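You operate a simulated robot arm through the tools that you are given. There is no shell and no other tool. Be economical: measure what you need, move in short steps, check, and stop when the job is done.

The job below is to be done with a simulated robot arm. You get a single attempt, and the scene is never put back.

TASK
Tip the sand into the sieve, shut its lid and wind the black knob.
Fine: right round to its end; cup back where it stood, no sand spilt. Set down upright: white cup.

It is judged by the outcome, as a careful person would: the job done as asked, and still so three seconds after it is handed in. It fails if anything else is knocked over, pushed out of place, dropped, spilled or broken. Lids that push on must go on centred and level and be pressed home; caps that screw on are set level and turned clockwise until they are tight.

THE ROBOT
A 7-joint arm with a two-finger parallel gripper, fixed in place. Base frame: the origin is at the foot of the arm, x ahead of it, y to its left, z up; the work surface is at about z = 86. Readings come in cm, degrees, newtons and seconds.
With the tool pointing down near the work surface it reaches from about 24 to 68 cm from the base axis. Its first joint turns from -66.0 to 66.0 degrees. Payload 2.4 kg.
Tool frame: the origin (TCP) lies between the finger pads and is the grasp point; the fingertips stand 3 cm ahead of it; z points along the fingers, y is the line along which they close. Largest opening 9.4 cm; finger width 2.8, thickness 1; the body of the gripper, 5 by 9.6 cm, starts 5.5 cm behind the TCP.
Orientation is that of the tool frame in the base frame, as a unit quaternion [x, y, z, w]. With the fingers straight down and closing along the base's y, the tool's x points along the base's -x, its y along +y and its z along -z.

THE INTERFACE
- The arm moves only by the tool nudge_tool. Its argument "commands" is text: rows parted by semicolons, each of 7 numbers parted by spaces: the shift along the tool's x, y, z in units of 50 mm (1.0 is 50 mm), then the turn, a rotation vector about the tool's x, y, z in units of 5 degrees (1.0 is 5 degrees), then the opening, from 0 (shut) to 1 (fully open). In form: x y z rx ry rz hand; .... A call has 1 to 8 rows; each row shifts and turns the commanded pose from where the row before left it, along the tool's axes as they then stand. A call with a number of a shift or a turn outside -1 to 1 is refused whole. Rows are played at 5 a second. More than 5 cm and 8.6 degrees between two rows, or a gripper value outside its range, and nothing of the call is played. A pose out of reach is approached as far as the arm can. The call stops where the force on the tool passes 40 N (or 10 N more than at its start, if that is more) or the arm is blocked; 0.2 s more then pass. The fingers move at their own pace (about 15.3 cm/s each) and stop on an object; they squeeze with about 44 N. The grip force told is the motor's: it shows also when the fingers shut on nothing. Time passes only in rows, and 0.2 s behind the last, so rows that do not move let the fingers close. It gives the time, the measured TCP pose, the force on the tool (base axes), the opening and the grip force at its end, in the units of the frame above (readings bear some noise), with the torque about the TCP (base axes, N m) and any sound that the robot's microphone picked up.
- Cameras (640 x 400 px; columns grow to the right, rows downward): "scene" is fixed at [4.98, 48.2, 145.28]; the picture's right is [-0.64, -0.76, 0.00], its down [-0.38, 0.32, -0.87] and it looks along [0.66, -0.56, -0.50] (base axes); focal length 279 px, centre (320, 200). "wrist" rides on the gripper at [7.6, 1.4, -10.2] in the tool frame; the picture's right is [-0.18, 0.98, 0.00], its down [-0.75, -0.14, -0.64] and it looks along [-0.63, -0.12, 0.77] (tool axes); focal length 243 px, centre (320, 200). There is no depth. A picture from a camera that has moved, and an enlarged one, comes with that camera's place and axes in the base frame and with its lens.
- snapshot(camera): a new picture of that camera. It takes no simulated time.
- zoom(camera, box): a new picture of the part [left, top, right, bottom] of that camera's present view, enlarged. It takes no simulated time.
- hand_in(): hands the job in; it is judged then, once.

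Work in short steps. Places have to be worked out from the pictures, the camera data and where the tool is seen: move nearer, look again, correct. Check each grasp and each placing, and mend what went wrong. You have 120 turns and 76 pictures in all, those below and enlarged ones among them. Open the gripper and draw the arm clear of the work before you hand the job in, unless the task says otherwise; then end with one line.

The tools are called as name(argument=value, ...) on one line, values as JSON. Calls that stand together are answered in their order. nudge_tool: Moves the arm, as the interface text tells. Its arguments: {"type":"object","properties":{"commands":{"type":"string"}},"required":["commands"]} The other tools are called the same way: snapshot (camera) takes a picture; zoom (camera, box) takes an enlarged picture of a part of a camera's view; hand_in () hands the job in.

At the start:

```text
time_s: 0.0
tcp_pos: [40.62, 6.55, 129.82]
tcp_rot: [0.0, 1.0, 0.0, -0.001]
wrist_force: [1.0, -0.4, -0.1]
ft_torque: [0.01, 0.0, 0.02]
grip_width: 9.42
grasp_force: 0.2
```

scene: 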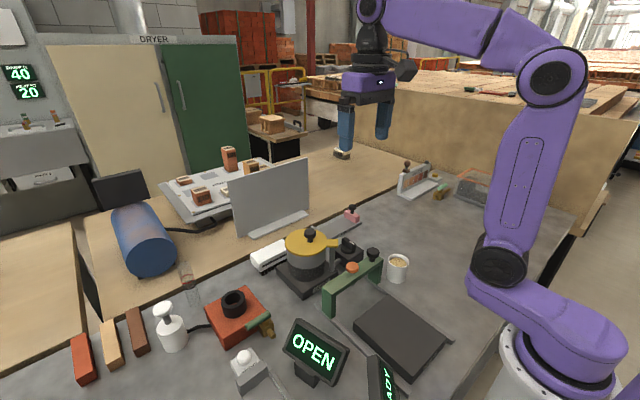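
wrist: 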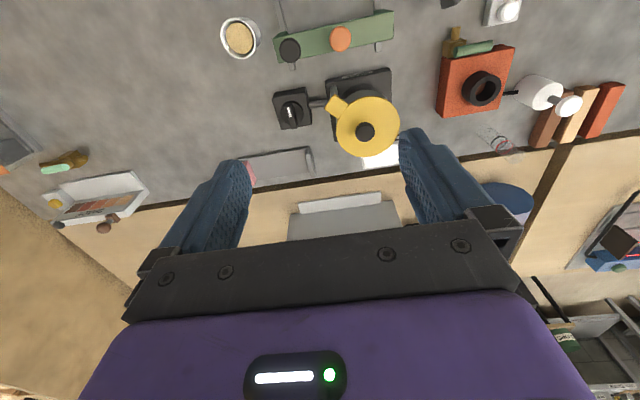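

The views show a white cup with sand, a yellow-lidded pot (the sieve, perhaps) and black knobs. I zoom to tell the parts apart.

zoom(camera="scene", box=[240, 190, 440, 320])

zoom(camera="wrist", box=[210, 0, 430, 170])

zoom(camera="scene", box=[60, 260, 280, 400])

```text
3.08 times, centred on (340, 255) of scene
camera zoom: at [4.98, 48.2, 145.28], right [-0.64, -0.76, 0.0], down [-0.38, 0.32, -0.87], along [0.66, -0.56, -0.5], focal length 859 px, centre (258, 31)
```

zoom: 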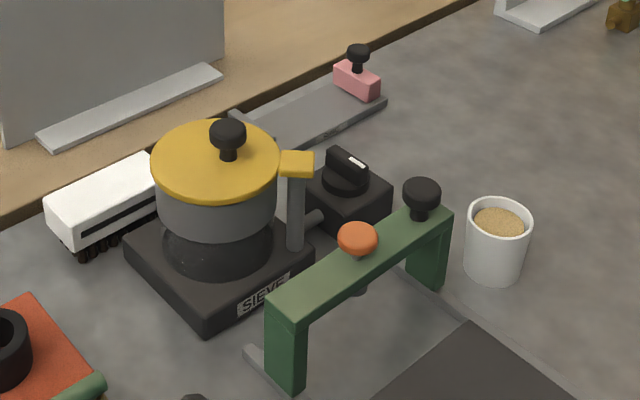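

```text
2.35 times, centred on (320, 85) of wrist
camera zoom: at [33.04, 8.04, 140.11], right [0.18, 0.98, 0.0], down [0.75, -0.14, 0.64], along [0.63, -0.12, -0.77], focal length 571 px, centre (320, 471)
```

zoom: 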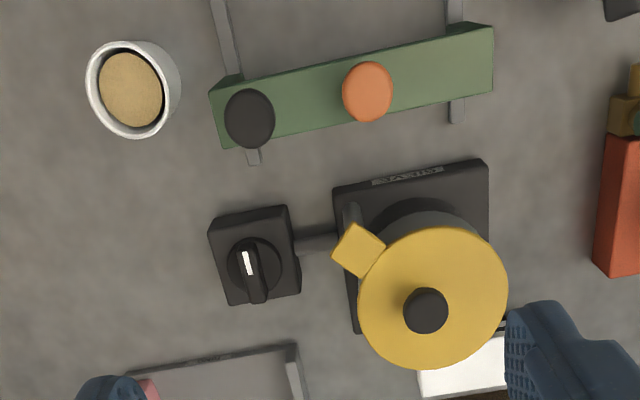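

```text
2.86 times, centred on (170, 330) of scene
camera zoom: at [4.98, 48.2, 145.28], right [-0.64, -0.76, 0.0], down [-0.38, 0.32, -0.87], along [0.66, -0.56, -0.5], focal length 798 px, centre (749, -171)
```

zoom: 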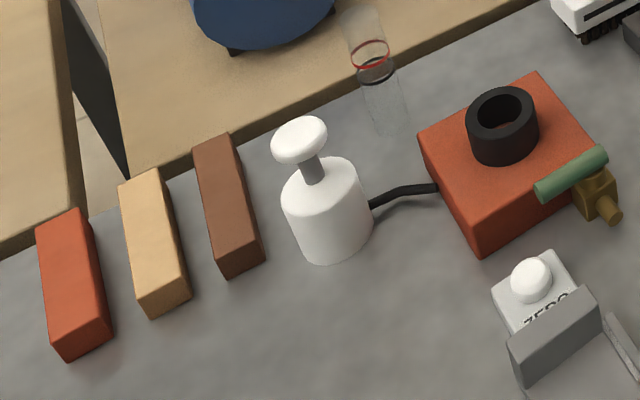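

I place the cup near (35.7,-5.9), the rotary knob near (49.4,-0.9) and the lid knob near (51.5,12.2,101). I look more closely at the hinge, the displays and the bridge.

zoom(camera="scene", box=[265, 215, 365, 300])

zoom(camera="scene", box=[230, 300, 460, 400])

nudge_tool(commands="0 0 1 0 0 0 1;0 0 1 0 0 0 1;0 0 1 0 0 0 1")

snapshot(camera="wrist")

```text
4.71 times, centred on (315, 258) of scene
camera zoom: at [4.98, 48.2, 145.28], right [-0.64, -0.76, 0.0], down [-0.38, 0.32, -0.87], along [0.66, -0.56, -0.5], focal length 1314 px, centre (344, -71)
```

zoom: 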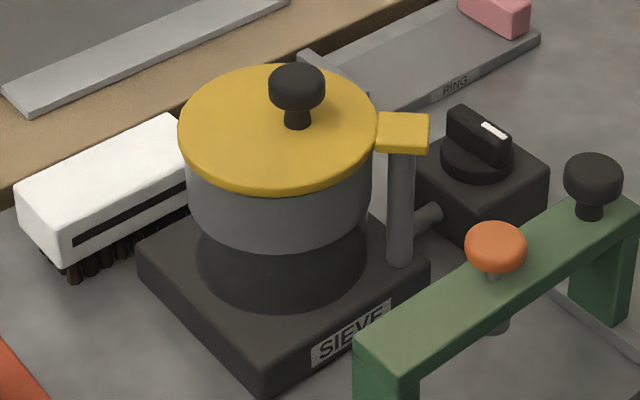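

```text
2.78 times, centred on (345, 350) of scene
camera zoom: at [4.98, 48.2, 145.28], right [-0.64, -0.76, 0.0], down [-0.38, 0.32, -0.87], along [0.66, -0.56, -0.5], focal length 777 px, centre (250, -217)
```

zoom: 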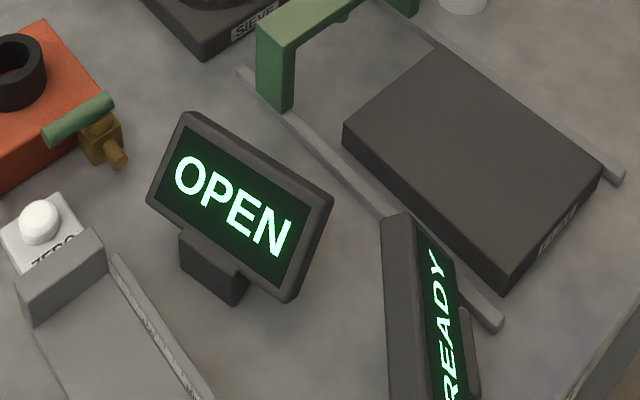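

```text
time_s: 0.8
tcp_pos: [40.75, 6.54, 114.73]
tcp_rot: [0.0, 1.0, 0.0, 0.001]
wrist_force: [-0.2, -0.7, -0.3]
ft_torque: [0.04, 0.04, 0.0]
grip_width: 9.39
grasp_force: 0.0
```

```text
68 pictures are left
camera wrist: at [33.1, 8.03, 124.98], right [0.18, 0.98, 0.0], down [0.75, -0.14, 0.64], along [0.63, -0.12, -0.77], focal length 243 px, centre (320, 200)
```

wrist: 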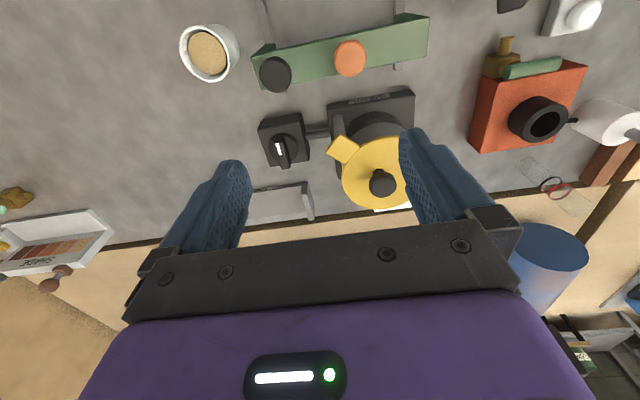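

The lid sits over the pot with its tab on a round post, so it is shut now and must be opened first. I zoom at the post and tab to judge how it hinges.

zoom(camera="wrist", box=[310, 80, 430, 220])

zoom(camera="scene", box=[300, 225, 360, 285])

```text
2.86 times, centred on (370, 150) of wrist
camera zoom: at [33.1, 8.03, 124.98], right [0.18, 0.98, 0.0], down [0.75, -0.14, 0.64], along [0.63, -0.12, -0.77], focal length 693 px, centre (177, 343)
```

zoom: 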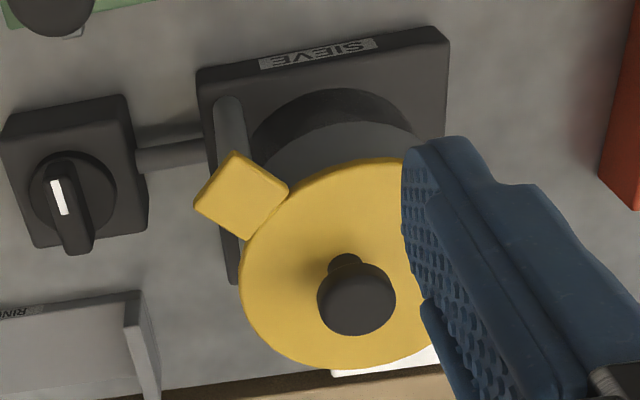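

```text
6.67 times, centred on (330, 255) of scene
camera zoom: at [4.98, 48.2, 145.28], right [-0.64, -0.76, 0.0], down [-0.38, 0.32, -0.87], along [0.66, -0.56, -0.5], focal length 1862 px, centre (253, -167)
```

zoom: 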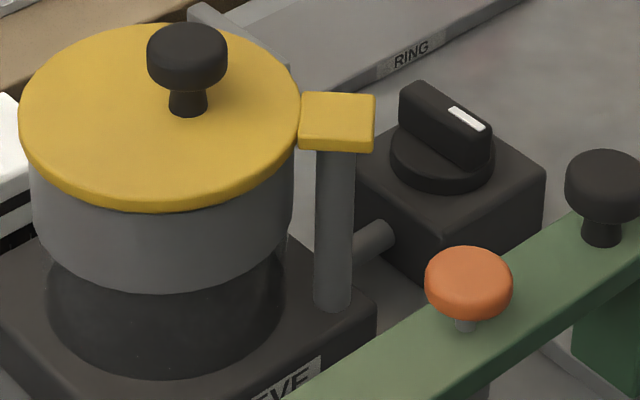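

The tab sits on a vertical round post, so the lid likely swivels about the post at about (47,8). The lid top is at about z=98.8 and the knob at (51.0,12.1) with its top near 102.2, so I move over it and then check.

nudge_tool(commands="-0.7 0.4 0.3 0 0 0 1;-0.7 0.4 0.4 0 0 0 1;-0.66 0.31 0.6 0 0 0 1;0 0 0.3 0 0 0 1")

snapshot(camera="wrist")

zoom(camera="scene", box=[240, 160, 400, 300])

```text
time_s: 1.8
tcp_pos: [51.07, 11.93, 106.79]
tcp_rot: [0.001, 1.0, 0.0, -0.001]
wrist_force: [-1.0, -0.2, -0.5]
ft_torque: [-0.01, 0.0, 0.01]
grip_width: 9.38
grasp_force: 0.1
```

```text
65 pictures are left
camera wrist: at [43.38, 13.5, 117.01], right [0.19, 0.98, 0.0], down [0.75, -0.14, 0.64], along [0.63, -0.12, -0.77], focal length 243 px, centre (320, 200)
```

wrist: 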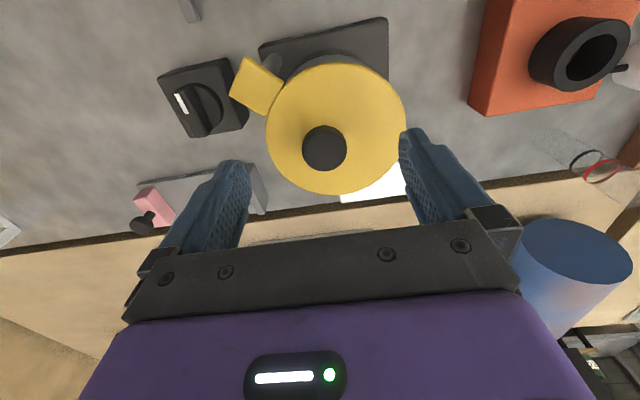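

```text
2.86 times, centred on (320, 230) of scene
camera zoom: at [4.98, 48.2, 145.28], right [-0.64, -0.76, 0.0], down [-0.38, 0.32, -0.87], along [0.66, -0.56, -0.5], focal length 798 px, centre (320, 114)
```

zoom: 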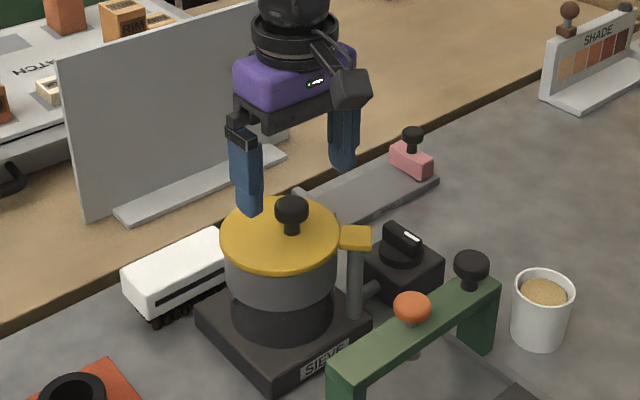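

The knob checks out at (51.2,12.3), so I descend to about 102.4 and close on it.

nudge_tool(commands="0 0.06 0.4 0 0 0 1;0 0 0.47 0 0 0 1;0 0 0 0 0 0 0.2;0 0 0 0 0 0 0.2;0 0 0 0 0 0 0.2")

```text
time_s: 3.0
tcp_pos: [51.0, 12.16, 102.49]
tcp_rot: [0.0, 1.0, -0.002, -0.001]
wrist_force: [0.1, -7.6, -2.2]
ft_torque: [-0.18, -0.14, 0.07]
grip_width: 3.11
grasp_force: 45.8
```

Gripped at 3.1 cm. I try a small clockwise swing about the post, turning the tool with it, to feel whether the lid moves.

nudge_tool(commands="-0.07 -0.075 0 0 0 1 0.2;-0.067 -0.081 0 0 0 1 0.2")

snapshot(camera="wrist")

```text
time_s: 3.6
tcp_pos: [51.59, 11.58, 102.4]
tcp_rot: [0.088, 0.996, 0.0, 0.001]
wrist_force: [5.6, -5.4, -13.5]
ft_torque: [-0.15, -0.16, 0.41]
grip_width: 3.09
grasp_force: 44.9
```

```text
63 pictures are left
camera wrist: at [44.35, 14.36, 112.7], right [0.35, 0.94, 0.0], down [0.72, -0.27, 0.64], along [0.6, -0.23, -0.77], focal length 243 px, centre (320, 200)
```

wrist: 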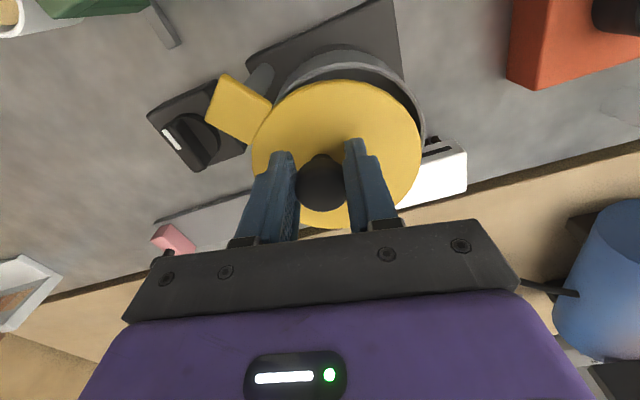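

The lid swivelled (the pot rim now shows), so I keep turning clockwise along the same arc.

nudge_tool(commands="-0.07 -0.0764 0 0 0 1 0.2;-0.07 -0.0764 0 0 0 1 0.2;-0.07 -0.0764 0 0 0 1 0.2;-0.07 -0.0764 0 0 0 1 0.2")

```text
time_s: 4.6
tcp_pos: [52.66, 10.03, 102.41]
tcp_rot: [0.26, 0.966, 0.001, 0.001]
wrist_force: [14.9, 11.4, -27.8]
ft_torque: [0.27, 0.03, -0.25]
grip_width: 3.13
grasp_force: 44.5
```

The forces are building (outward and downward), so I open the fingers to relieve them and look.

nudge_tool(commands="0 0 0 0 0 0 0.6;0 0 0 0 0 0 0.6")

snapshot(camera="wrist")

zoom(camera="scene", box=[240, 180, 400, 300])

```text
time_s: 5.2
tcp_pos: [52.48, 9.72, 102.5]
tcp_rot: [0.26, 0.965, 0.0, 0.0]
wrist_force: [-0.7, 0.3, 0.2]
ft_torque: [-0.01, 0.02, -0.01]
grip_width: 5.63
grasp_force: 0.1
```

```text
62 pictures are left
camera wrist: at [46.59, 14.81, 112.81], right [0.65, 0.76, 0.0], down [0.58, -0.5, 0.64], along [0.49, -0.42, -0.77], focal length 243 px, centre (320, 200)
```

wrist: 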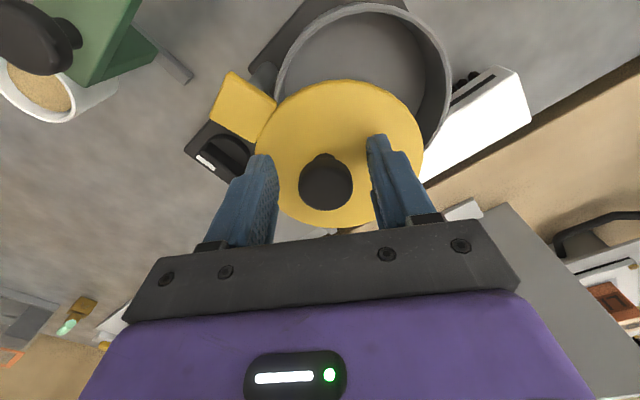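

```text
3.33 times, centred on (320, 240) of scene
camera zoom: at [4.98, 48.2, 145.28], right [-0.64, -0.76, 0.0], down [-0.38, 0.32, -0.87], along [0.66, -0.56, -0.5], focal length 931 px, centre (320, 67)
```

zoom: 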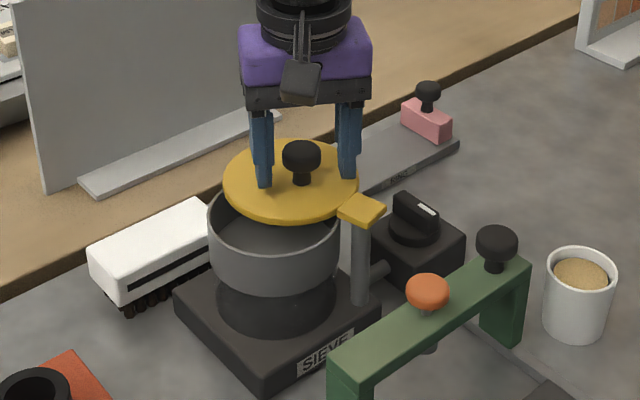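

The swivel works, with the pivot at about (47.5,8.1). I turn the open gripper back 50° around the knob so its closing line lies along the arc, then push with a loose cage.

nudge_tool(commands="-0.05 0.064 0 0 0 -1 0.6;0 0 0 0 0 -1 0.6;0 0 0 0 0 -1 0.6;0 0 0 0 0 -1 0.6;0 0 0 0 0 -1 0.6;0 0 0 0 0 -1 0.6;0 0 0 0 0 -1 0.6;0 0 0 0 0 -1 0.6")

nudge_tool(commands="0 0 0 0 0 -1 0.6;0 0 0 0 0 -1 0.6;0 0 0 0 0 0 0.37;0 0 0 0 0 0 0.37")

```text
time_s: 7.0
tcp_pos: [52.94, 9.92, 102.6]
tcp_rot: [-0.089, 0.996, 0.0, 0.001]
wrist_force: [0.5, 0.6, 1.0]
ft_torque: [0.02, -0.02, -0.04]
grip_width: 5.66
grasp_force: 0.1
```

```text
time_s: 8.0
tcp_pos: [52.86, 9.72, 102.52]
tcp_rot: [-0.174, 0.985, -0.001, -0.001]
wrist_force: [-0.1, 0.8, -0.2]
ft_torque: [-0.04, 0.04, 0.04]
grip_width: 3.44
grasp_force: 0.1
```

The cage is aligned with no load, so I sweep clockwise 40°.

nudge_tool(commands="0.004 -0.0985 0 0 0 1 0.37;0.004 -0.0985 0 0 0 1 0.37;0.004 -0.0985 0 0 0 1 0.37;0.004 -0.0985 0 0 0 1 0.37;0.004 -0.0985 0 0 0 1 0.37;0.004 -0.0985 0 0 0 1 0.37;0.004 -0.0985 0 0 0 1 0.37;0.004 -0.0985 0 0 0 1 0.37")

snapshot(camera="wrist")

```text
time_s: 9.8
tcp_pos: [52.83, 6.05, 102.58]
tcp_rot: [0.174, 0.985, 0.0, 0.0]
wrist_force: [0.7, 0.8, -0.2]
ft_torque: [0.0, 0.02, 0.0]
grip_width: 3.49
grasp_force: 0.5
```

```text
60 pictures are left
camera wrist: at [46.17, 10.01, 112.77], right [0.51, 0.86, 0.0], down [0.66, -0.39, 0.64], along [0.55, -0.33, -0.77], focal length 243 px, centre (320, 200)
```

wrist: 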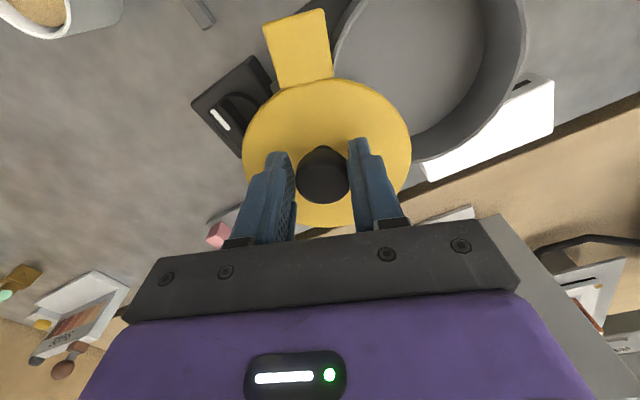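

It moves freely, so I sweep another 40°.

nudge_tool(commands="0.004 -0.0985 0 0 0 1 0.37;0.004 -0.0985 0 0 0 1 0.37;0.004 -0.0985 0 0 0 1 0.37;0.004 -0.0985 0 0 0 1 0.37;0.004 -0.0985 0 0 0 1 0.37;0.004 -0.0985 0 0 0 1 0.37;0.004 -0.0985 0 0 0 1 0.37;0.004 -0.0985 0 0 0 1 0.37")

snapshot(camera="wrist")

zoom(camera="scene", box=[240, 180, 440, 320])

```text
time_s: 11.6
tcp_pos: [50.39, 3.16, 102.46]
tcp_rot: [0.502, 0.865, 0.0, 0.0]
wrist_force: [-0.2, 0.0, 0.0]
ft_torque: [-0.01, 0.02, 0.03]
grip_width: 3.49
grasp_force: 0.5
```

```text
59 pictures are left
camera wrist: at [47.85, 10.48, 112.78], right [0.94, 0.33, 0.0], down [0.25, -0.72, 0.64], along [0.21, -0.61, -0.77], focal length 243 px, centre (320, 200)
```

wrist: 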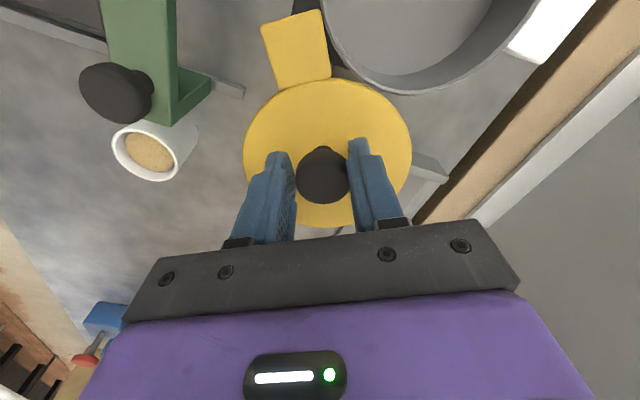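

```text
2.86 times, centred on (340, 250) of scene
camera zoom: at [4.98, 48.2, 145.28], right [-0.64, -0.76, 0.0], down [-0.38, 0.32, -0.87], along [0.66, -0.56, -0.5], focal length 798 px, centre (263, 57)
```

zoom: 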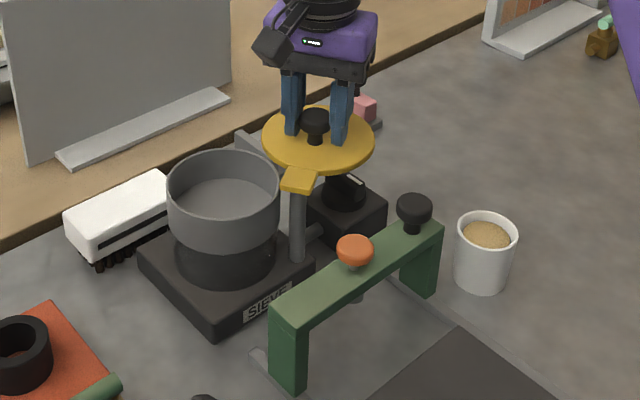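

The lid is swung about 100° clear and stays put. I release the knob, go straight up, and turn the tool back towards yaw 0.

nudge_tool(commands="0 0 0 0 0 0 0.6;0 0 0 0 0 0 0.6;0 0 -0.6 0 0 0 0.6;0 0 -1 0 0 0 0.6;0 0 -1 0 0 -1 0.6;0 0 0 0 0 -1 0.6;0 0 0 0 0 -1 0.6;0 0 0 0 0 -1 0.6")

nudge_tool(commands="0 0 0 0 0 -1 1;0 0 0 0 0 -1 1;0 0 0 0 0 -1 1;0 0 0 0 0 -1 1;0 0 0 0 0 -1 1;0 0 0 0 0 -1 1;0 0 0 0 0 -1 1;0 0 0 0 0 -1 1")

snapshot(camera="wrist")

```text
time_s: 13.4
tcp_pos: [50.5, 2.92, 115.64]
tcp_rot: [0.341, 0.94, 0.0, 0.0]
wrist_force: [-0.2, 0.2, 0.3]
ft_torque: [-0.02, -0.04, -0.04]
grip_width: 5.61
grasp_force: 0.2
```

```text
time_s: 15.2
tcp_pos: [50.34, 3.11, 115.52]
tcp_rot: [0.0, 1.0, 0.0, 0.0]
wrist_force: [0.1, -0.4, 0.0]
ft_torque: [-0.04, -0.01, 0.0]
grip_width: 9.41
grasp_force: 0.0
```

```text
57 pictures are left
camera wrist: at [42.8, 4.55, 125.74], right [0.18, 0.98, 0.0], down [0.75, -0.14, 0.64], along [0.63, -0.12, -0.77], focal length 243 px, centre (320, 200)
```

wrist: 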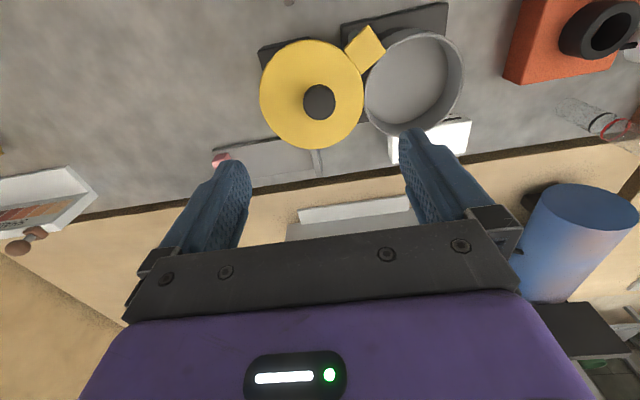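

The pot centre checks at about (51.6,12.8) with its rim at z≈98. I move over the cup while staying high, then start pitching the tool back so that a forward pitch later tips the cup.

nudge_tool(commands="0.75 -0.45 0 0 0 0 1;0.75 -0.45 0 0 0 0 1;0.75 -0.45 0 0 0 0 1;0.65 -0.45 0 0 0 0 1;0 0 0 0 1 0 1;0 0 0 0 1 0 1;0 0 0 0 1 0 1;0 0 0 0 1 0 1")

snapshot(camera="wrist")

```text
time_s: 17.0
tcp_pos: [35.88, -5.78, 115.49]
tcp_rot: [0.0, 0.985, 0.0, -0.175]
wrist_force: [0.6, 1.1, -0.3]
ft_torque: [-0.01, -0.02, 0.02]
grip_width: 9.41
grasp_force: 0.0
```

```text
56 pictures are left
camera wrist: at [32.26, -4.39, 127.76], right [0.17, 0.98, -0.06], down [0.93, -0.14, 0.34], along [0.33, -0.12, -0.94], focal length 243 px, centre (320, 200)
```

wrist: 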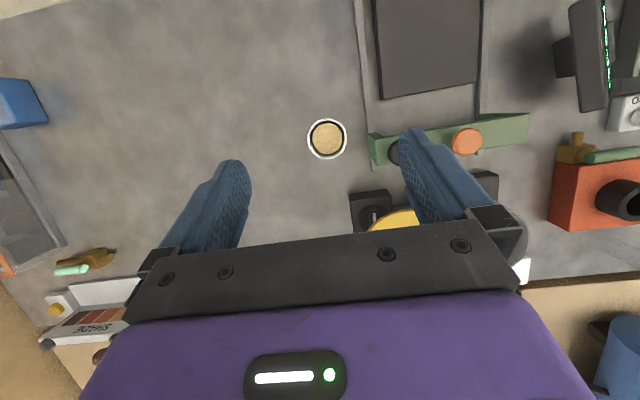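

The cup is at about (35.7,-6.2), diameter 5.5, with its rim at z≈92.2. The bridge end lies close at y≈-0.9, so I yaw the tool 30° clockwise about vertical to lean it away from the bridge, then pitch on to 40°.

nudge_tool(commands="0 0 0 -0.342 0 0.94 0.75;0 0 0 -0.342 0 0.94 0.75;0 0 0 -0.342 0 0.94 0.75;0 0 0 -0.342 0 0.94 0.75;0 0 0 -0.342 0 0.94 0.75;0 0 0 -0.342 0 0.94 0.75")

nudge_tool(commands="0 0 0 0 1 0 0.75;0 0 0 0 1 0 0.75;0 0 0 0 1 0 0.75;0 0 0 0 1 0 0.75;0 0 0 0 0 0 0.75")

snapshot(camera="wrist")

snapshot(camera="scene")

```text
time_s: 18.4
tcp_pos: [35.86, -5.83, 115.44]
tcp_rot: [0.256, 0.951, 0.045, -0.167]
wrist_force: [0.8, 0.4, 0.2]
ft_torque: [0.01, -0.01, 0.0]
grip_width: 7.04
grasp_force: 0.1
```

```text
time_s: 19.6
tcp_pos: [35.94, -5.85, 115.52]
tcp_rot: [0.243, 0.908, 0.088, -0.33]
wrist_force: [0.8, -0.3, -0.8]
ft_torque: [-0.02, -0.01, 0.01]
grip_width: 7.03
grasp_force: 0.0
```

```text
55 pictures are left
camera wrist: at [37.26, -5.0, 128.24], right [0.61, 0.78, -0.12], down [0.79, -0.62, 0.01], along [-0.07, -0.1, -0.99], focal length 243 px, centre (320, 200)
```

wrist: 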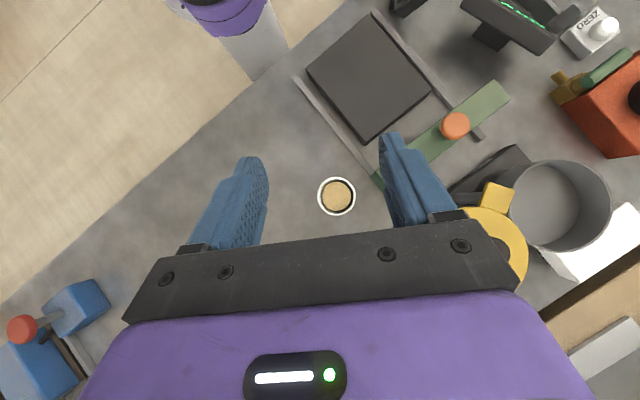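

```text
54 pictures are left
```

scene: 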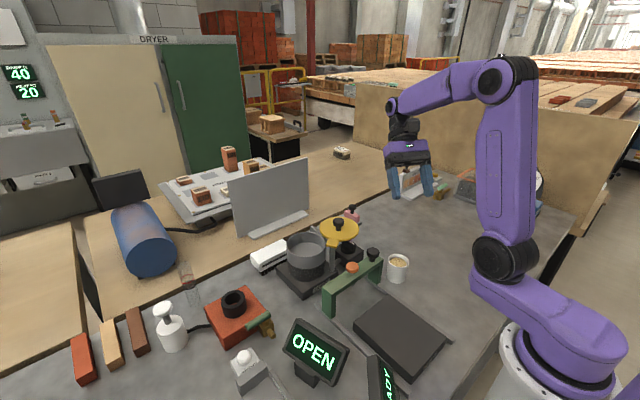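

The cup reads (35.7,-6.25) with a clear approach. I descend vertically 18 cm with the small sideways correction and look.

nudge_tool(commands="-0.579 -0.093 0.689 0 0 0 0.75;-0.579 0 0.689 0 0 0 0.75;-0.579 0 0.689 0 0 0 0.75;-0.579 0 0.689 0 0 0 0.75")

snapshot(camera="wrist")

zoom(camera="scene", box=[320, 180, 480, 300])

```text
time_s: 20.6
tcp_pos: [35.66, -6.23, 97.66]
tcp_rot: [0.243, 0.908, 0.089, -0.331]
wrist_force: [0.4, -0.3, 0.4]
ft_torque: [-0.02, 0.01, 0.0]
grip_width: 7.06
grasp_force: 0.1
```

```text
53 pictures are left
camera wrist: at [36.98, -5.37, 110.32], right [0.61, 0.78, -0.12], down [0.79, -0.62, 0.01], along [-0.07, -0.1, -0.99], focal length 243 px, centre (320, 200)
```

wrist: 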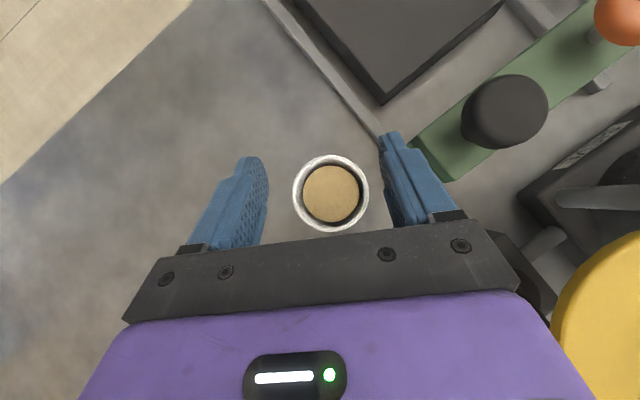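

```text
3.33 times, centred on (400, 240) of scene
camera zoom: at [4.97, 48.2, 145.28], right [-0.64, -0.76, 0.0], down [-0.38, 0.32, -0.87], along [0.66, -0.56, -0.5], focal length 931 px, centre (53, 67)
```

zoom: 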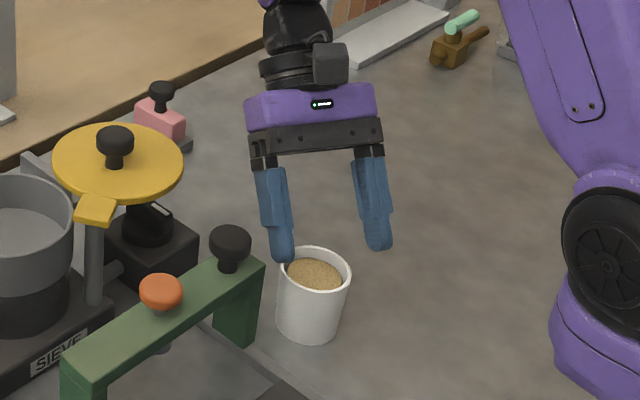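

The cup sits centred between the fingers and the bridge gap is about 1 cm. I go down 7.4 cm and close.

nudge_tool(commands="-0.318 0 0.378 0 0 0 0.75;-0.318 0 0.378 0 0 0 0.75;-0.318 0 0.378 0 0 0 0.75;0 0 0 0 0 0 0.75")

zoom(camera="scene", box=[320, 180, 480, 300])

```text
time_s: 21.6
tcp_pos: [35.58, -6.46, 90.08]
tcp_rot: [0.243, 0.908, 0.088, -0.33]
wrist_force: [0.5, -0.2, -0.4]
ft_torque: [-0.03, -0.02, -0.02]
grip_width: 7.06
grasp_force: 0.0
```

```text
3.33 times, centred on (400, 240) of scene
camera zoom: at [4.98, 48.2, 145.28], right [-0.64, -0.76, 0.0], down [-0.38, 0.32, -0.87], along [0.66, -0.56, -0.5], focal length 931 px, centre (53, 67)
```

zoom: 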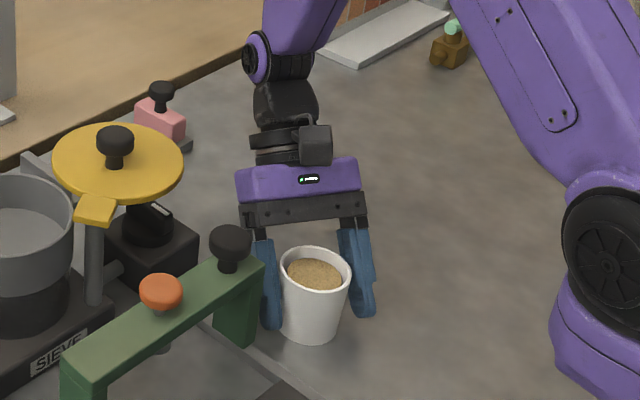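

The fingers straddle the cup evenly, so I close.

nudge_tool(commands="0 0 0 0 0 0 0.66;0 0 0 0 0 0 0.6;0 0 0 0 0 0 0.5;0 0 0 0 0 0 0.5")

snapshot(camera="wrist")

```text
time_s: 22.6
tcp_pos: [35.69, -6.35, 90.14]
tcp_rot: [0.245, 0.907, 0.089, -0.33]
wrist_force: [0.8, 0.4, -0.3]
ft_torque: [-0.05, -0.07, 0.04]
grip_width: 5.74
grasp_force: 44.1
```

```text
50 pictures are left
camera wrist: at [37.08, -5.42, 102.94], right [0.61, 0.78, -0.12], down [0.79, -0.62, 0.01], along [-0.07, -0.1, -0.99], focal length 243 px, centre (320, 200)
```

wrist: 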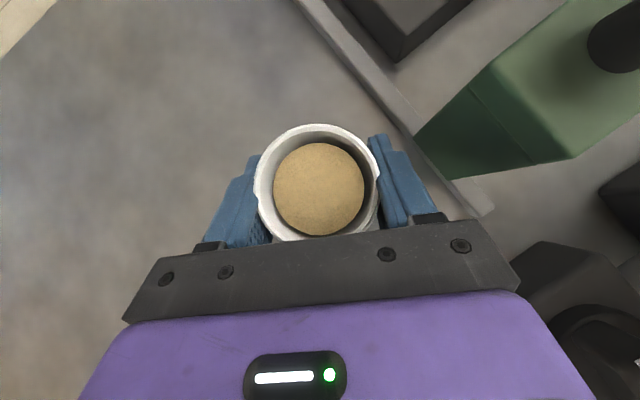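

Gripped at 5.74 cm. I lift straight up gently.

nudge_tool(commands="0.1 0 -0.12 0 0 0 0.5;0.193 0 -0.23 0 0 0 0.5;0.257 0 -0.306 0 0 0 0.5;0.321 0 -0.383 0 0 0 0.5;0.321 0 -0.383 0 0 0 0.5;0.321 0 -0.383 0 0 0 0.5;0.321 0 -0.383 0 0 0 0.5;0.193 0 -0.23 0 0 0 0.5")

zoom(camera="scene", box=[320, 130, 480, 270])

```text
time_s: 24.4
tcp_pos: [35.66, -6.39, 105.95]
tcp_rot: [0.244, 0.907, 0.089, -0.33]
wrist_force: [-0.5, -0.2, -2.3]
ft_torque: [0.01, 0.0, -0.01]
grip_width: 5.76
grasp_force: 43.7
```

```text
2.86 times, centred on (400, 200) of scene
camera zoom: at [4.98, 48.2, 145.28], right [-0.64, -0.76, 0.0], down [-0.38, 0.32, -0.87], along [0.66, -0.56, -0.5], focal length 798 px, centre (91, 200)
```

zoom: 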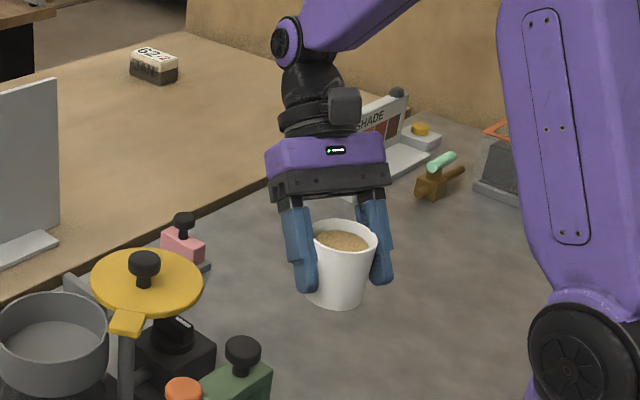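

The cup is held upright. I raise it 4 cm more and start the level transfer towards the pour position, about TCP (53.8,11.5).

nudge_tool(commands="0.257 0 -0.306 0 0 0 0.5;0.257 0 -0.306 0 0 0 0.5;-0.043 0.205 -0.036 0 0 0 0.5;-0.086 0.41 -0.072 0 0 0 0.5;-0.086 0.41 -0.072 0 0 0 0.5;-0.086 0.41 -0.072 0 0 0 0.5;-0.086 0.41 -0.072 0 0 0 0.5;-0.086 0.41 -0.072 0 0 0 0.5")

nudge_tool(commands="-0.086 0.41 -0.072 0 0 0 0.5;-0.086 0.41 -0.072 0 0 0 0.5;-0.086 0.41 -0.072 0 0 0 0.5;-0.086 0.41 -0.072 0 0 0 0.5;-0.086 0.41 -0.072 0 0 0 0.5;-0.086 0.41 -0.072 0 0 0 0.5;-0.043 0.205 -0.036 0 0 0 0.5;0 0 0 0 0 0 0.5")

snapshot(camera="wrist")

zoom(camera="scene", box=[220, 130, 400, 290])

```text
time_s: 26.2
tcp_pos: [44.02, 2.02, 109.88]
tcp_rot: [0.243, 0.908, 0.088, -0.33]
wrist_force: [-0.3, -0.3, -1.0]
ft_torque: [0.03, 0.01, -0.01]
grip_width: 5.75
grasp_force: 44.0
```

```text
time_s: 28.0
tcp_pos: [53.82, 11.63, 110.02]
tcp_rot: [0.244, 0.908, 0.089, -0.33]
wrist_force: [0.1, -0.3, 0.0]
ft_torque: [0.0, 0.0, 0.03]
grip_width: 5.74
grasp_force: 44.0
```

```text
48 pictures are left
camera wrist: at [55.17, 12.53, 122.69], right [0.61, 0.78, -0.12], down [0.79, -0.62, 0.01], along [-0.07, -0.1, -0.99], focal length 243 px, centre (320, 200)
```

wrist: 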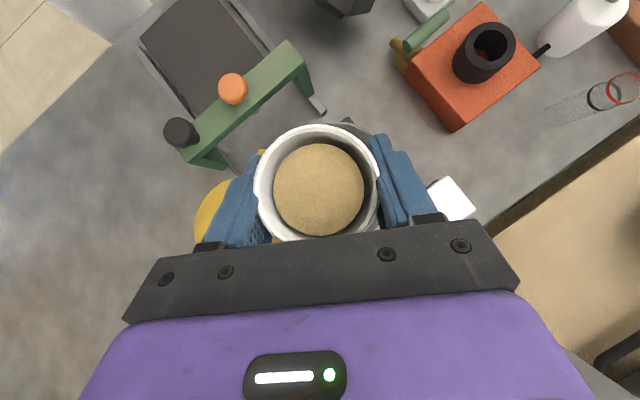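

```text
2.50 times, centred on (310, 210) of scene
camera zoom: at [4.98, 48.2, 145.28], right [-0.64, -0.76, 0.0], down [-0.38, 0.32, -0.87], along [0.66, -0.56, -0.5], focal length 698 px, centre (345, 175)
```

zoom: 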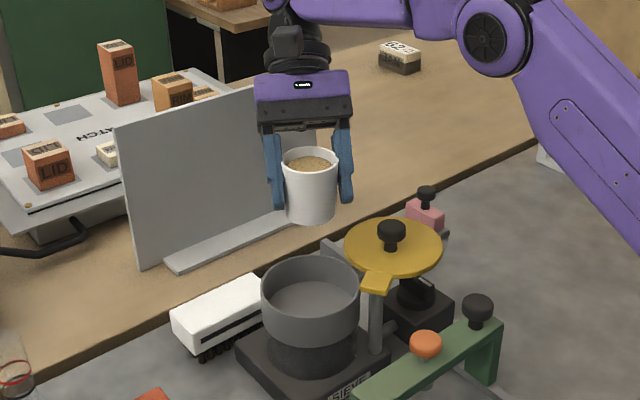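

The cup is beyond the pot along the pour line as planned, with the pot centre at about (51.7,12.9). I lower 4.5 cm and begin tipping with the TCP fixed.

nudge_tool(commands="-0.29 0 0.345 0 0 0 0.5;-0.29 0 0.345 0 0 0 0.5;0 0 0 0 -0.8 0 0.5;0 0 0 0 -0.8 0 0.5;0 0 0 0 -0.8 0 0.5;0 0 0 0 -0.8 0 0.5;0 0 0 0 -0.8 0 0.5;0 0 0 0 -0.8 0 0.5")

zoom(camera="scene", box=[240, 170, 380, 290])

snapshot(camera="wrist")

```text
time_s: 29.8
tcp_pos: [53.9, 11.66, 105.31]
tcp_rot: [0.256, 0.957, 0.036, -0.134]
wrist_force: [-0.5, -0.6, -1.2]
ft_torque: [-0.03, -0.02, 0.02]
grip_width: 5.73
grasp_force: 43.9
```

```text
3.33 times, centred on (310, 230) of scene
camera zoom: at [4.98, 48.2, 145.28], right [-0.64, -0.76, 0.0], down [-0.38, 0.32, -0.87], along [0.66, -0.56, -0.5], focal length 931 px, centre (353, 100)
```

zoom: 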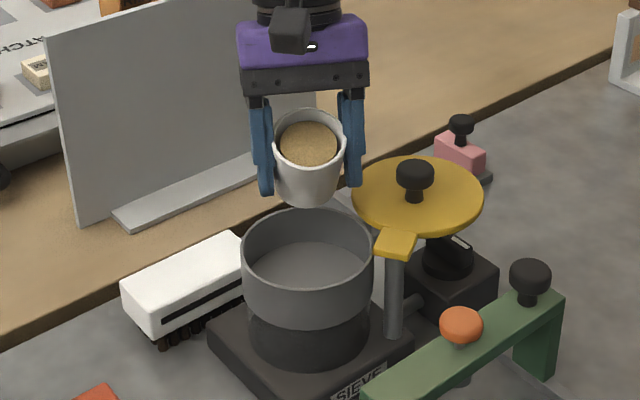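

```text
45 pictures are left
camera wrist: at [50.62, 15.17, 117.34], right [0.65, 0.76, -0.05], down [0.71, -0.57, 0.41], along [0.28, -0.3, -0.91], focal length 243 px, centre (320, 200)
```

wrist: 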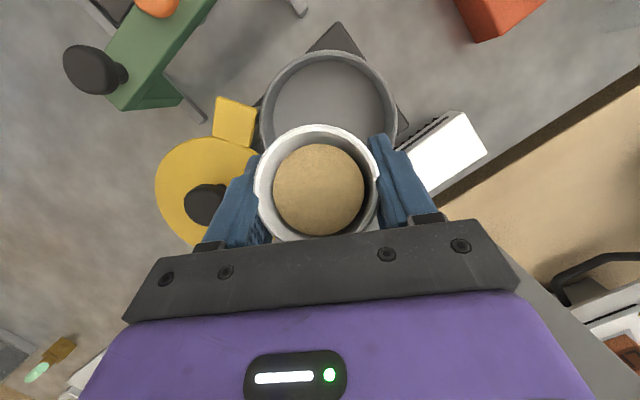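

The cup is aligned with the pot, so I continue tipping.

nudge_tool(commands="0 0 0 0 -0.8 0 0.5;0 0 0 0 -0.8 0 0.5;0 0 0 0 -0.8 0 0.5;0 0 0 0 -0.8 0 0.5;0 0 0 0 -0.8 0 0.5;0 0 0 0 -0.8 0 0.5;0 0 0 0 -0.8 0 0.5")

zoom(camera="scene", box=[240, 170, 380, 290])

```text
time_s: 31.4
tcp_pos: [53.84, 11.62, 105.46]
tcp_rot: [0.258, 0.961, -0.027, 0.101]
wrist_force: [0.1, 0.2, -1.6]
ft_torque: [-0.01, -0.02, -0.03]
grip_width: 5.74
grasp_force: 44.0
```

```text
3.33 times, centred on (310, 230) of scene
camera zoom: at [4.98, 48.2, 145.28], right [-0.64, -0.76, 0.0], down [-0.38, 0.32, -0.87], along [0.66, -0.56, -0.5], focal length 931 px, centre (353, 100)
```

zoom: 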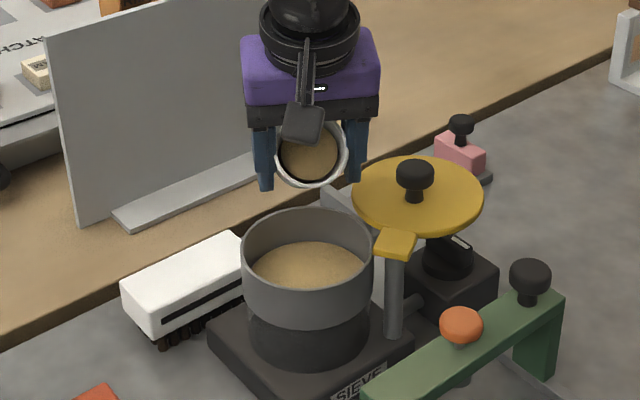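

Sand is falling into the sieve cleanly, so I keep tipping.

nudge_tool(commands="0 0 0 0 -0.8 0 0.5;0 0 0 0 -0.8 0 0.5;0 0 0 0 -0.8 0 0.5;0 0 0 0 -0.8 0 0.5;0 0 0 0 -0.8 0 0.5;0 0 0 0 -0.8 0 0.5;0 0 0 0 -0.8 0 0.5;0 0 0 0 -0.8 0 0.5")

zoom(camera="scene", box=[240, 170, 380, 290])

snapshot(camera="wrist")

```text
time_s: 33.2
tcp_pos: [53.78, 11.63, 105.47]
tcp_rot: [0.24, 0.896, -0.097, 0.362]
wrist_force: [0.7, -0.3, -0.3]
ft_torque: [0.02, 0.03, -0.01]
grip_width: 5.69
grasp_force: 43.5
```

```text
3.33 times, centred on (310, 230) of scene
camera zoom: at [4.98, 48.2, 145.28], right [-0.64, -0.76, 0.0], down [-0.38, 0.32, -0.87], along [0.66, -0.56, -0.5], focal length 931 px, centre (353, 100)
```

zoom: 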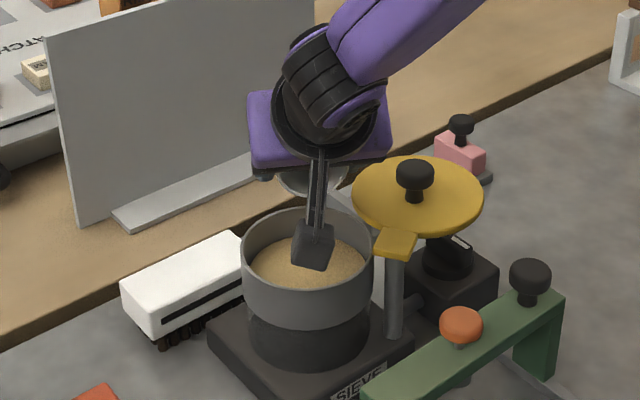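

```text
42 pictures are left
camera wrist: at [43.59, 19.18, 107.44], right [0.61, 0.78, 0.13], down [0.01, -0.17, 0.99], along [0.79, -0.6, -0.11], focal length 243 px, centre (320, 200)
```

wrist: 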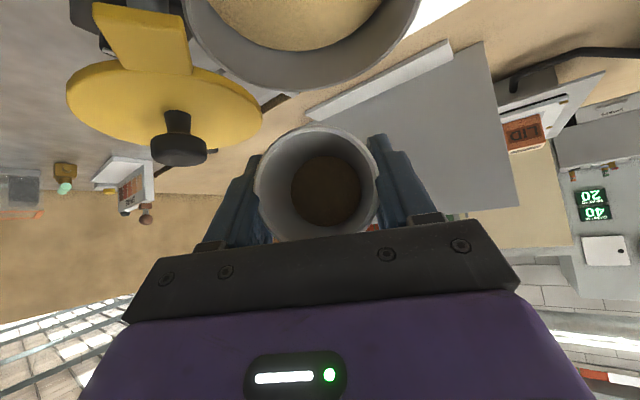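

Most of the sand is out and the tilt is about 83°. I go on to about 115° and dwell.

nudge_tool(commands="0 0 0 0 -0.8 0 0.5;0 0 0 0 -0.8 0 0.5;0 0 0 0 -0.8 0 0.5;0 0 0 0 -0.8 0 0.5;0 0 0 0 -0.8 0 0.5;0 0 0 0 -0.8 0 0.5;0 0 0 0 -0.8 0 0.5;0 0 0 0 -0.8 0 0.5")

nudge_tool(commands="0 0 0 0 0 0 0.5;0 0 0 0 0 0 0.5;0 0 0 0 0 0 0.5;0 0 0 0 0 0 0.5")

zoom(camera="scene", box=[240, 170, 380, 290])

snapshot(camera="wrist")

```text
time_s: 35.0
tcp_pos: [53.79, 11.57, 105.47]
tcp_rot: [0.204, 0.761, -0.159, 0.595]
wrist_force: [0.2, 0.1, 0.2]
ft_torque: [0.02, 0.01, 0.02]
grip_width: 5.67
grasp_force: 43.9
```

```text
time_s: 36.0
tcp_pos: [53.72, 11.61, 105.38]
tcp_rot: [0.204, 0.761, -0.16, 0.595]
wrist_force: [0.0, 0.2, 0.2]
ft_torque: [0.02, 0.01, -0.01]
grip_width: 5.68
grasp_force: 43.8
```

```text
3.33 times, centred on (310, 230) of scene
camera zoom: at [4.98, 48.2, 145.28], right [-0.64, -0.76, 0.0], down [-0.38, 0.32, -0.87], along [0.66, -0.56, -0.5], focal length 931 px, centre (353, 100)
```

zoom: 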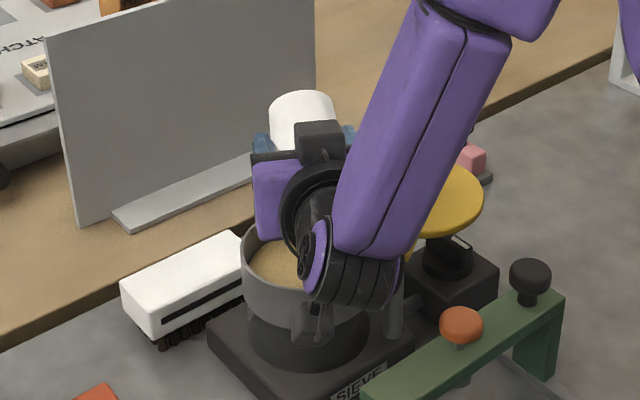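

```text
40 pictures are left
camera wrist: at [44.32, 18.82, 100.49], right [0.53, 0.83, 0.18], down [-0.45, 0.1, 0.89], along [0.72, -0.55, 0.43], focal length 243 px, centre (320, 200)
```

wrist: 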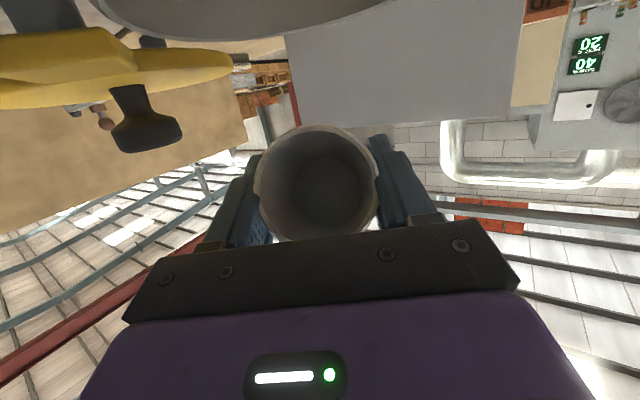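

The cup is empty, so I tilt it back upright along the same path (116° in all).

nudge_tool(commands="0 0 0 0 0.9 0 0.5;0 0 0 0 1 0 0.5;0 0 0 0 1 0 0.5;0 0 0 0 1 0 0.5;0 0 0 0 1 0 0.5;0 0 0 0 1 0 0.5;0 0 0 0 1 0 0.5;0 0 0 0 1 0 0.5")

nudge_tool(commands="0 0 0 0 1 0 0.5;0 0 0 0 1 0 0.5;0 0 0 0 1 0 0.5;0 0 0 0 1 0 0.5;0 0 0 0 1 0 0.5;0 0 0 0 1 0 0.5;0 0 0 0 1 0 0.5;0 0 0 0 1 0 0.5")

nudge_tool(commands="0 0 0 0 1 0 0.5;0 0 0 0 1 0 0.5;0 0 0 0 1 0 0.5;0 0 0 0 1 0 0.5;0 0 0 0 1 0 0.5;0 0 0 0 1 0 0.5;0 0 0 0 1 0 0.5;0 0 0 0 0.3 0 0.5")

zoom(camera="scene", box=[240, 170, 380, 290])

```text
time_s: 37.8
tcp_pos: [53.82, 11.56, 105.39]
tcp_rot: [0.246, 0.917, -0.08, 0.303]
wrist_force: [0.1, -0.4, 0.2]
ft_torque: [0.0, -0.02, -0.02]
grip_width: 5.67
grasp_force: 44.2
```

```text
time_s: 39.6
tcp_pos: [53.84, 11.6, 105.36]
tcp_rot: [0.26, 0.965, 0.008, -0.03]
wrist_force: [0.0, 0.5, -0.2]
ft_torque: [0.0, 0.03, -0.03]
grip_width: 5.64
grasp_force: 43.9
```

```text
time_s: 41.4
tcp_pos: [53.72, 11.57, 105.49]
tcp_rot: [0.245, 0.907, 0.09, -0.33]
wrist_force: [-0.1, 0.3, -0.4]
ft_torque: [-0.01, -0.02, -0.01]
grip_width: 5.65
grasp_force: 43.8
```

```text
3.33 times, centred on (310, 230) of scene
camera zoom: at [4.98, 48.2, 145.28], right [-0.64, -0.76, 0.0], down [-0.38, 0.32, -0.87], along [0.66, -0.56, -0.5], focal length 931 px, centre (353, 100)
```

zoom: 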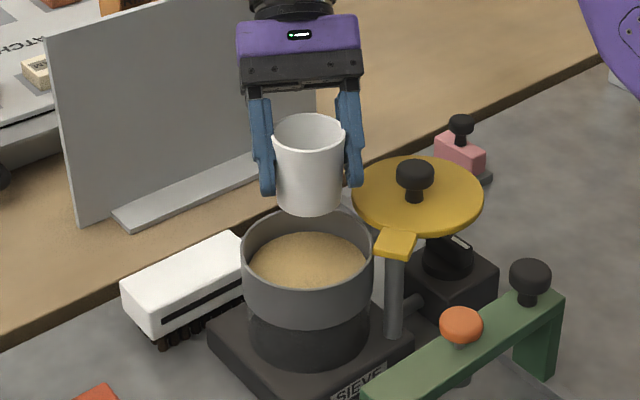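

The sand is all in the sieve and no spill is visible. I raise and carry the cup back along the reverse path.

nudge_tool(commands="0.29 0 -0.345 0 0 0 0.5;0.29 0 -0.345 0 0 0 0.5;0.043 -0.205 0.036 0 0 0 0.5;0.086 -0.41 0.072 0 0 0 0.5;0.086 -0.41 0.072 0 0 0 0.5;0.086 -0.41 0.072 0 0 0 0.5;0.086 -0.41 0.072 0 0 0 0.5;0.086 -0.41 0.072 0 0 0 0.5")

nudge_tool(commands="0.086 -0.41 0.072 0 0 0 0.5;0.086 -0.41 0.072 0 0 0 0.5;0.086 -0.41 0.072 0 0 0 0.5;0.086 -0.41 0.072 0 0 0 0.5;0.086 -0.41 0.072 0 0 0 0.5;0.086 -0.41 0.072 0 0 0 0.5;0.043 -0.205 0.036 0 0 0 0.5;0 0 0 0 0 0 0.5")

```text
time_s: 43.2
tcp_pos: [45.54, 3.38, 109.99]
tcp_rot: [0.244, 0.907, 0.089, -0.331]
wrist_force: [0.0, -0.2, -0.4]
ft_torque: [0.0, 0.01, -0.03]
grip_width: 5.64
grasp_force: 44.4
```

```text
time_s: 45.0
tcp_pos: [35.57, -6.27, 109.97]
tcp_rot: [0.244, 0.908, 0.089, -0.33]
wrist_force: [1.2, 1.1, -0.4]
ft_torque: [0.0, 0.0, -0.02]
grip_width: 5.6
grasp_force: 44.4
```

I'm above the home spot, so I lower 16 cm and look at the cup and its grip.

nudge_tool(commands="-0.257 0 0.306 0 0 0 0.5;-0.321 0 0.383 0 0 0 0.5;-0.321 0 0.383 0 0 0 0.5;-0.321 0 0.383 0 0 0 0.5;-0.321 0 0.383 0 0 0 0.5;-0.321 0 0.383 0 0 0 0.5;-0.193 0 0.23 0 0 0 0.5")

zoom(camera="scene", box=[320, 180, 480, 300])

snapshot(camera="wrist")

```text
time_s: 46.6
tcp_pos: [35.64, -6.25, 93.88]
tcp_rot: [0.244, 0.908, 0.089, -0.33]
wrist_force: [0.1, -0.1, -0.6]
ft_torque: [0.0, -0.02, -0.01]
grip_width: 5.6
grasp_force: 43.5
```

```text
3.33 times, centred on (400, 240) of scene
camera zoom: at [4.98, 48.2, 145.28], right [-0.64, -0.76, 0.0], down [-0.38, 0.32, -0.87], along [0.66, -0.56, -0.5], focal length 931 px, centre (53, 67)
```

zoom: 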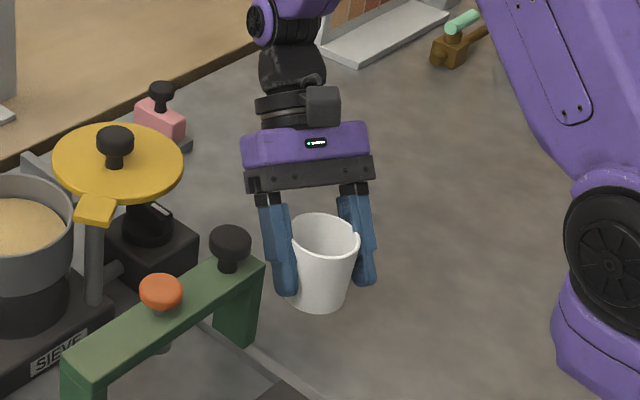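

```text
37 pictures are left
camera wrist: at [36.99, -5.41, 106.6], right [0.61, 0.78, -0.12], down [0.79, -0.62, 0.01], along [-0.07, -0.1, -0.99], focal length 243 px, centre (320, 200)
```

wrist: 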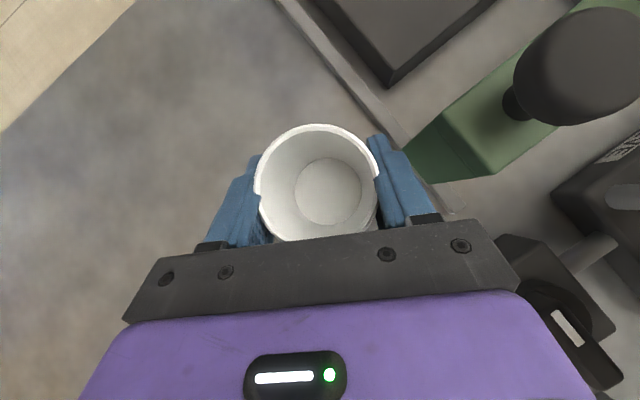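

The projection shows the cup upright, so I lower the rest slowly with force checks.

nudge_tool(commands="-0.193 0 0.23 0 0 0 0.5;-0.129 0 0.153 0 0 0 0.5;-0.064 0 0.077 0 0 0 0.5;-0.04 0 0.046 0 0 0 0.5;-0.02 0 0.023 0 0 0 0.5")

```text
time_s: 47.8
tcp_pos: [35.65, -6.27, 90.36]
tcp_rot: [0.243, 0.908, 0.089, -0.33]
wrist_force: [1.1, -0.1, -0.8]
ft_torque: [0.03, -0.01, -0.01]
grip_width: 5.58
grasp_force: 43.7
```

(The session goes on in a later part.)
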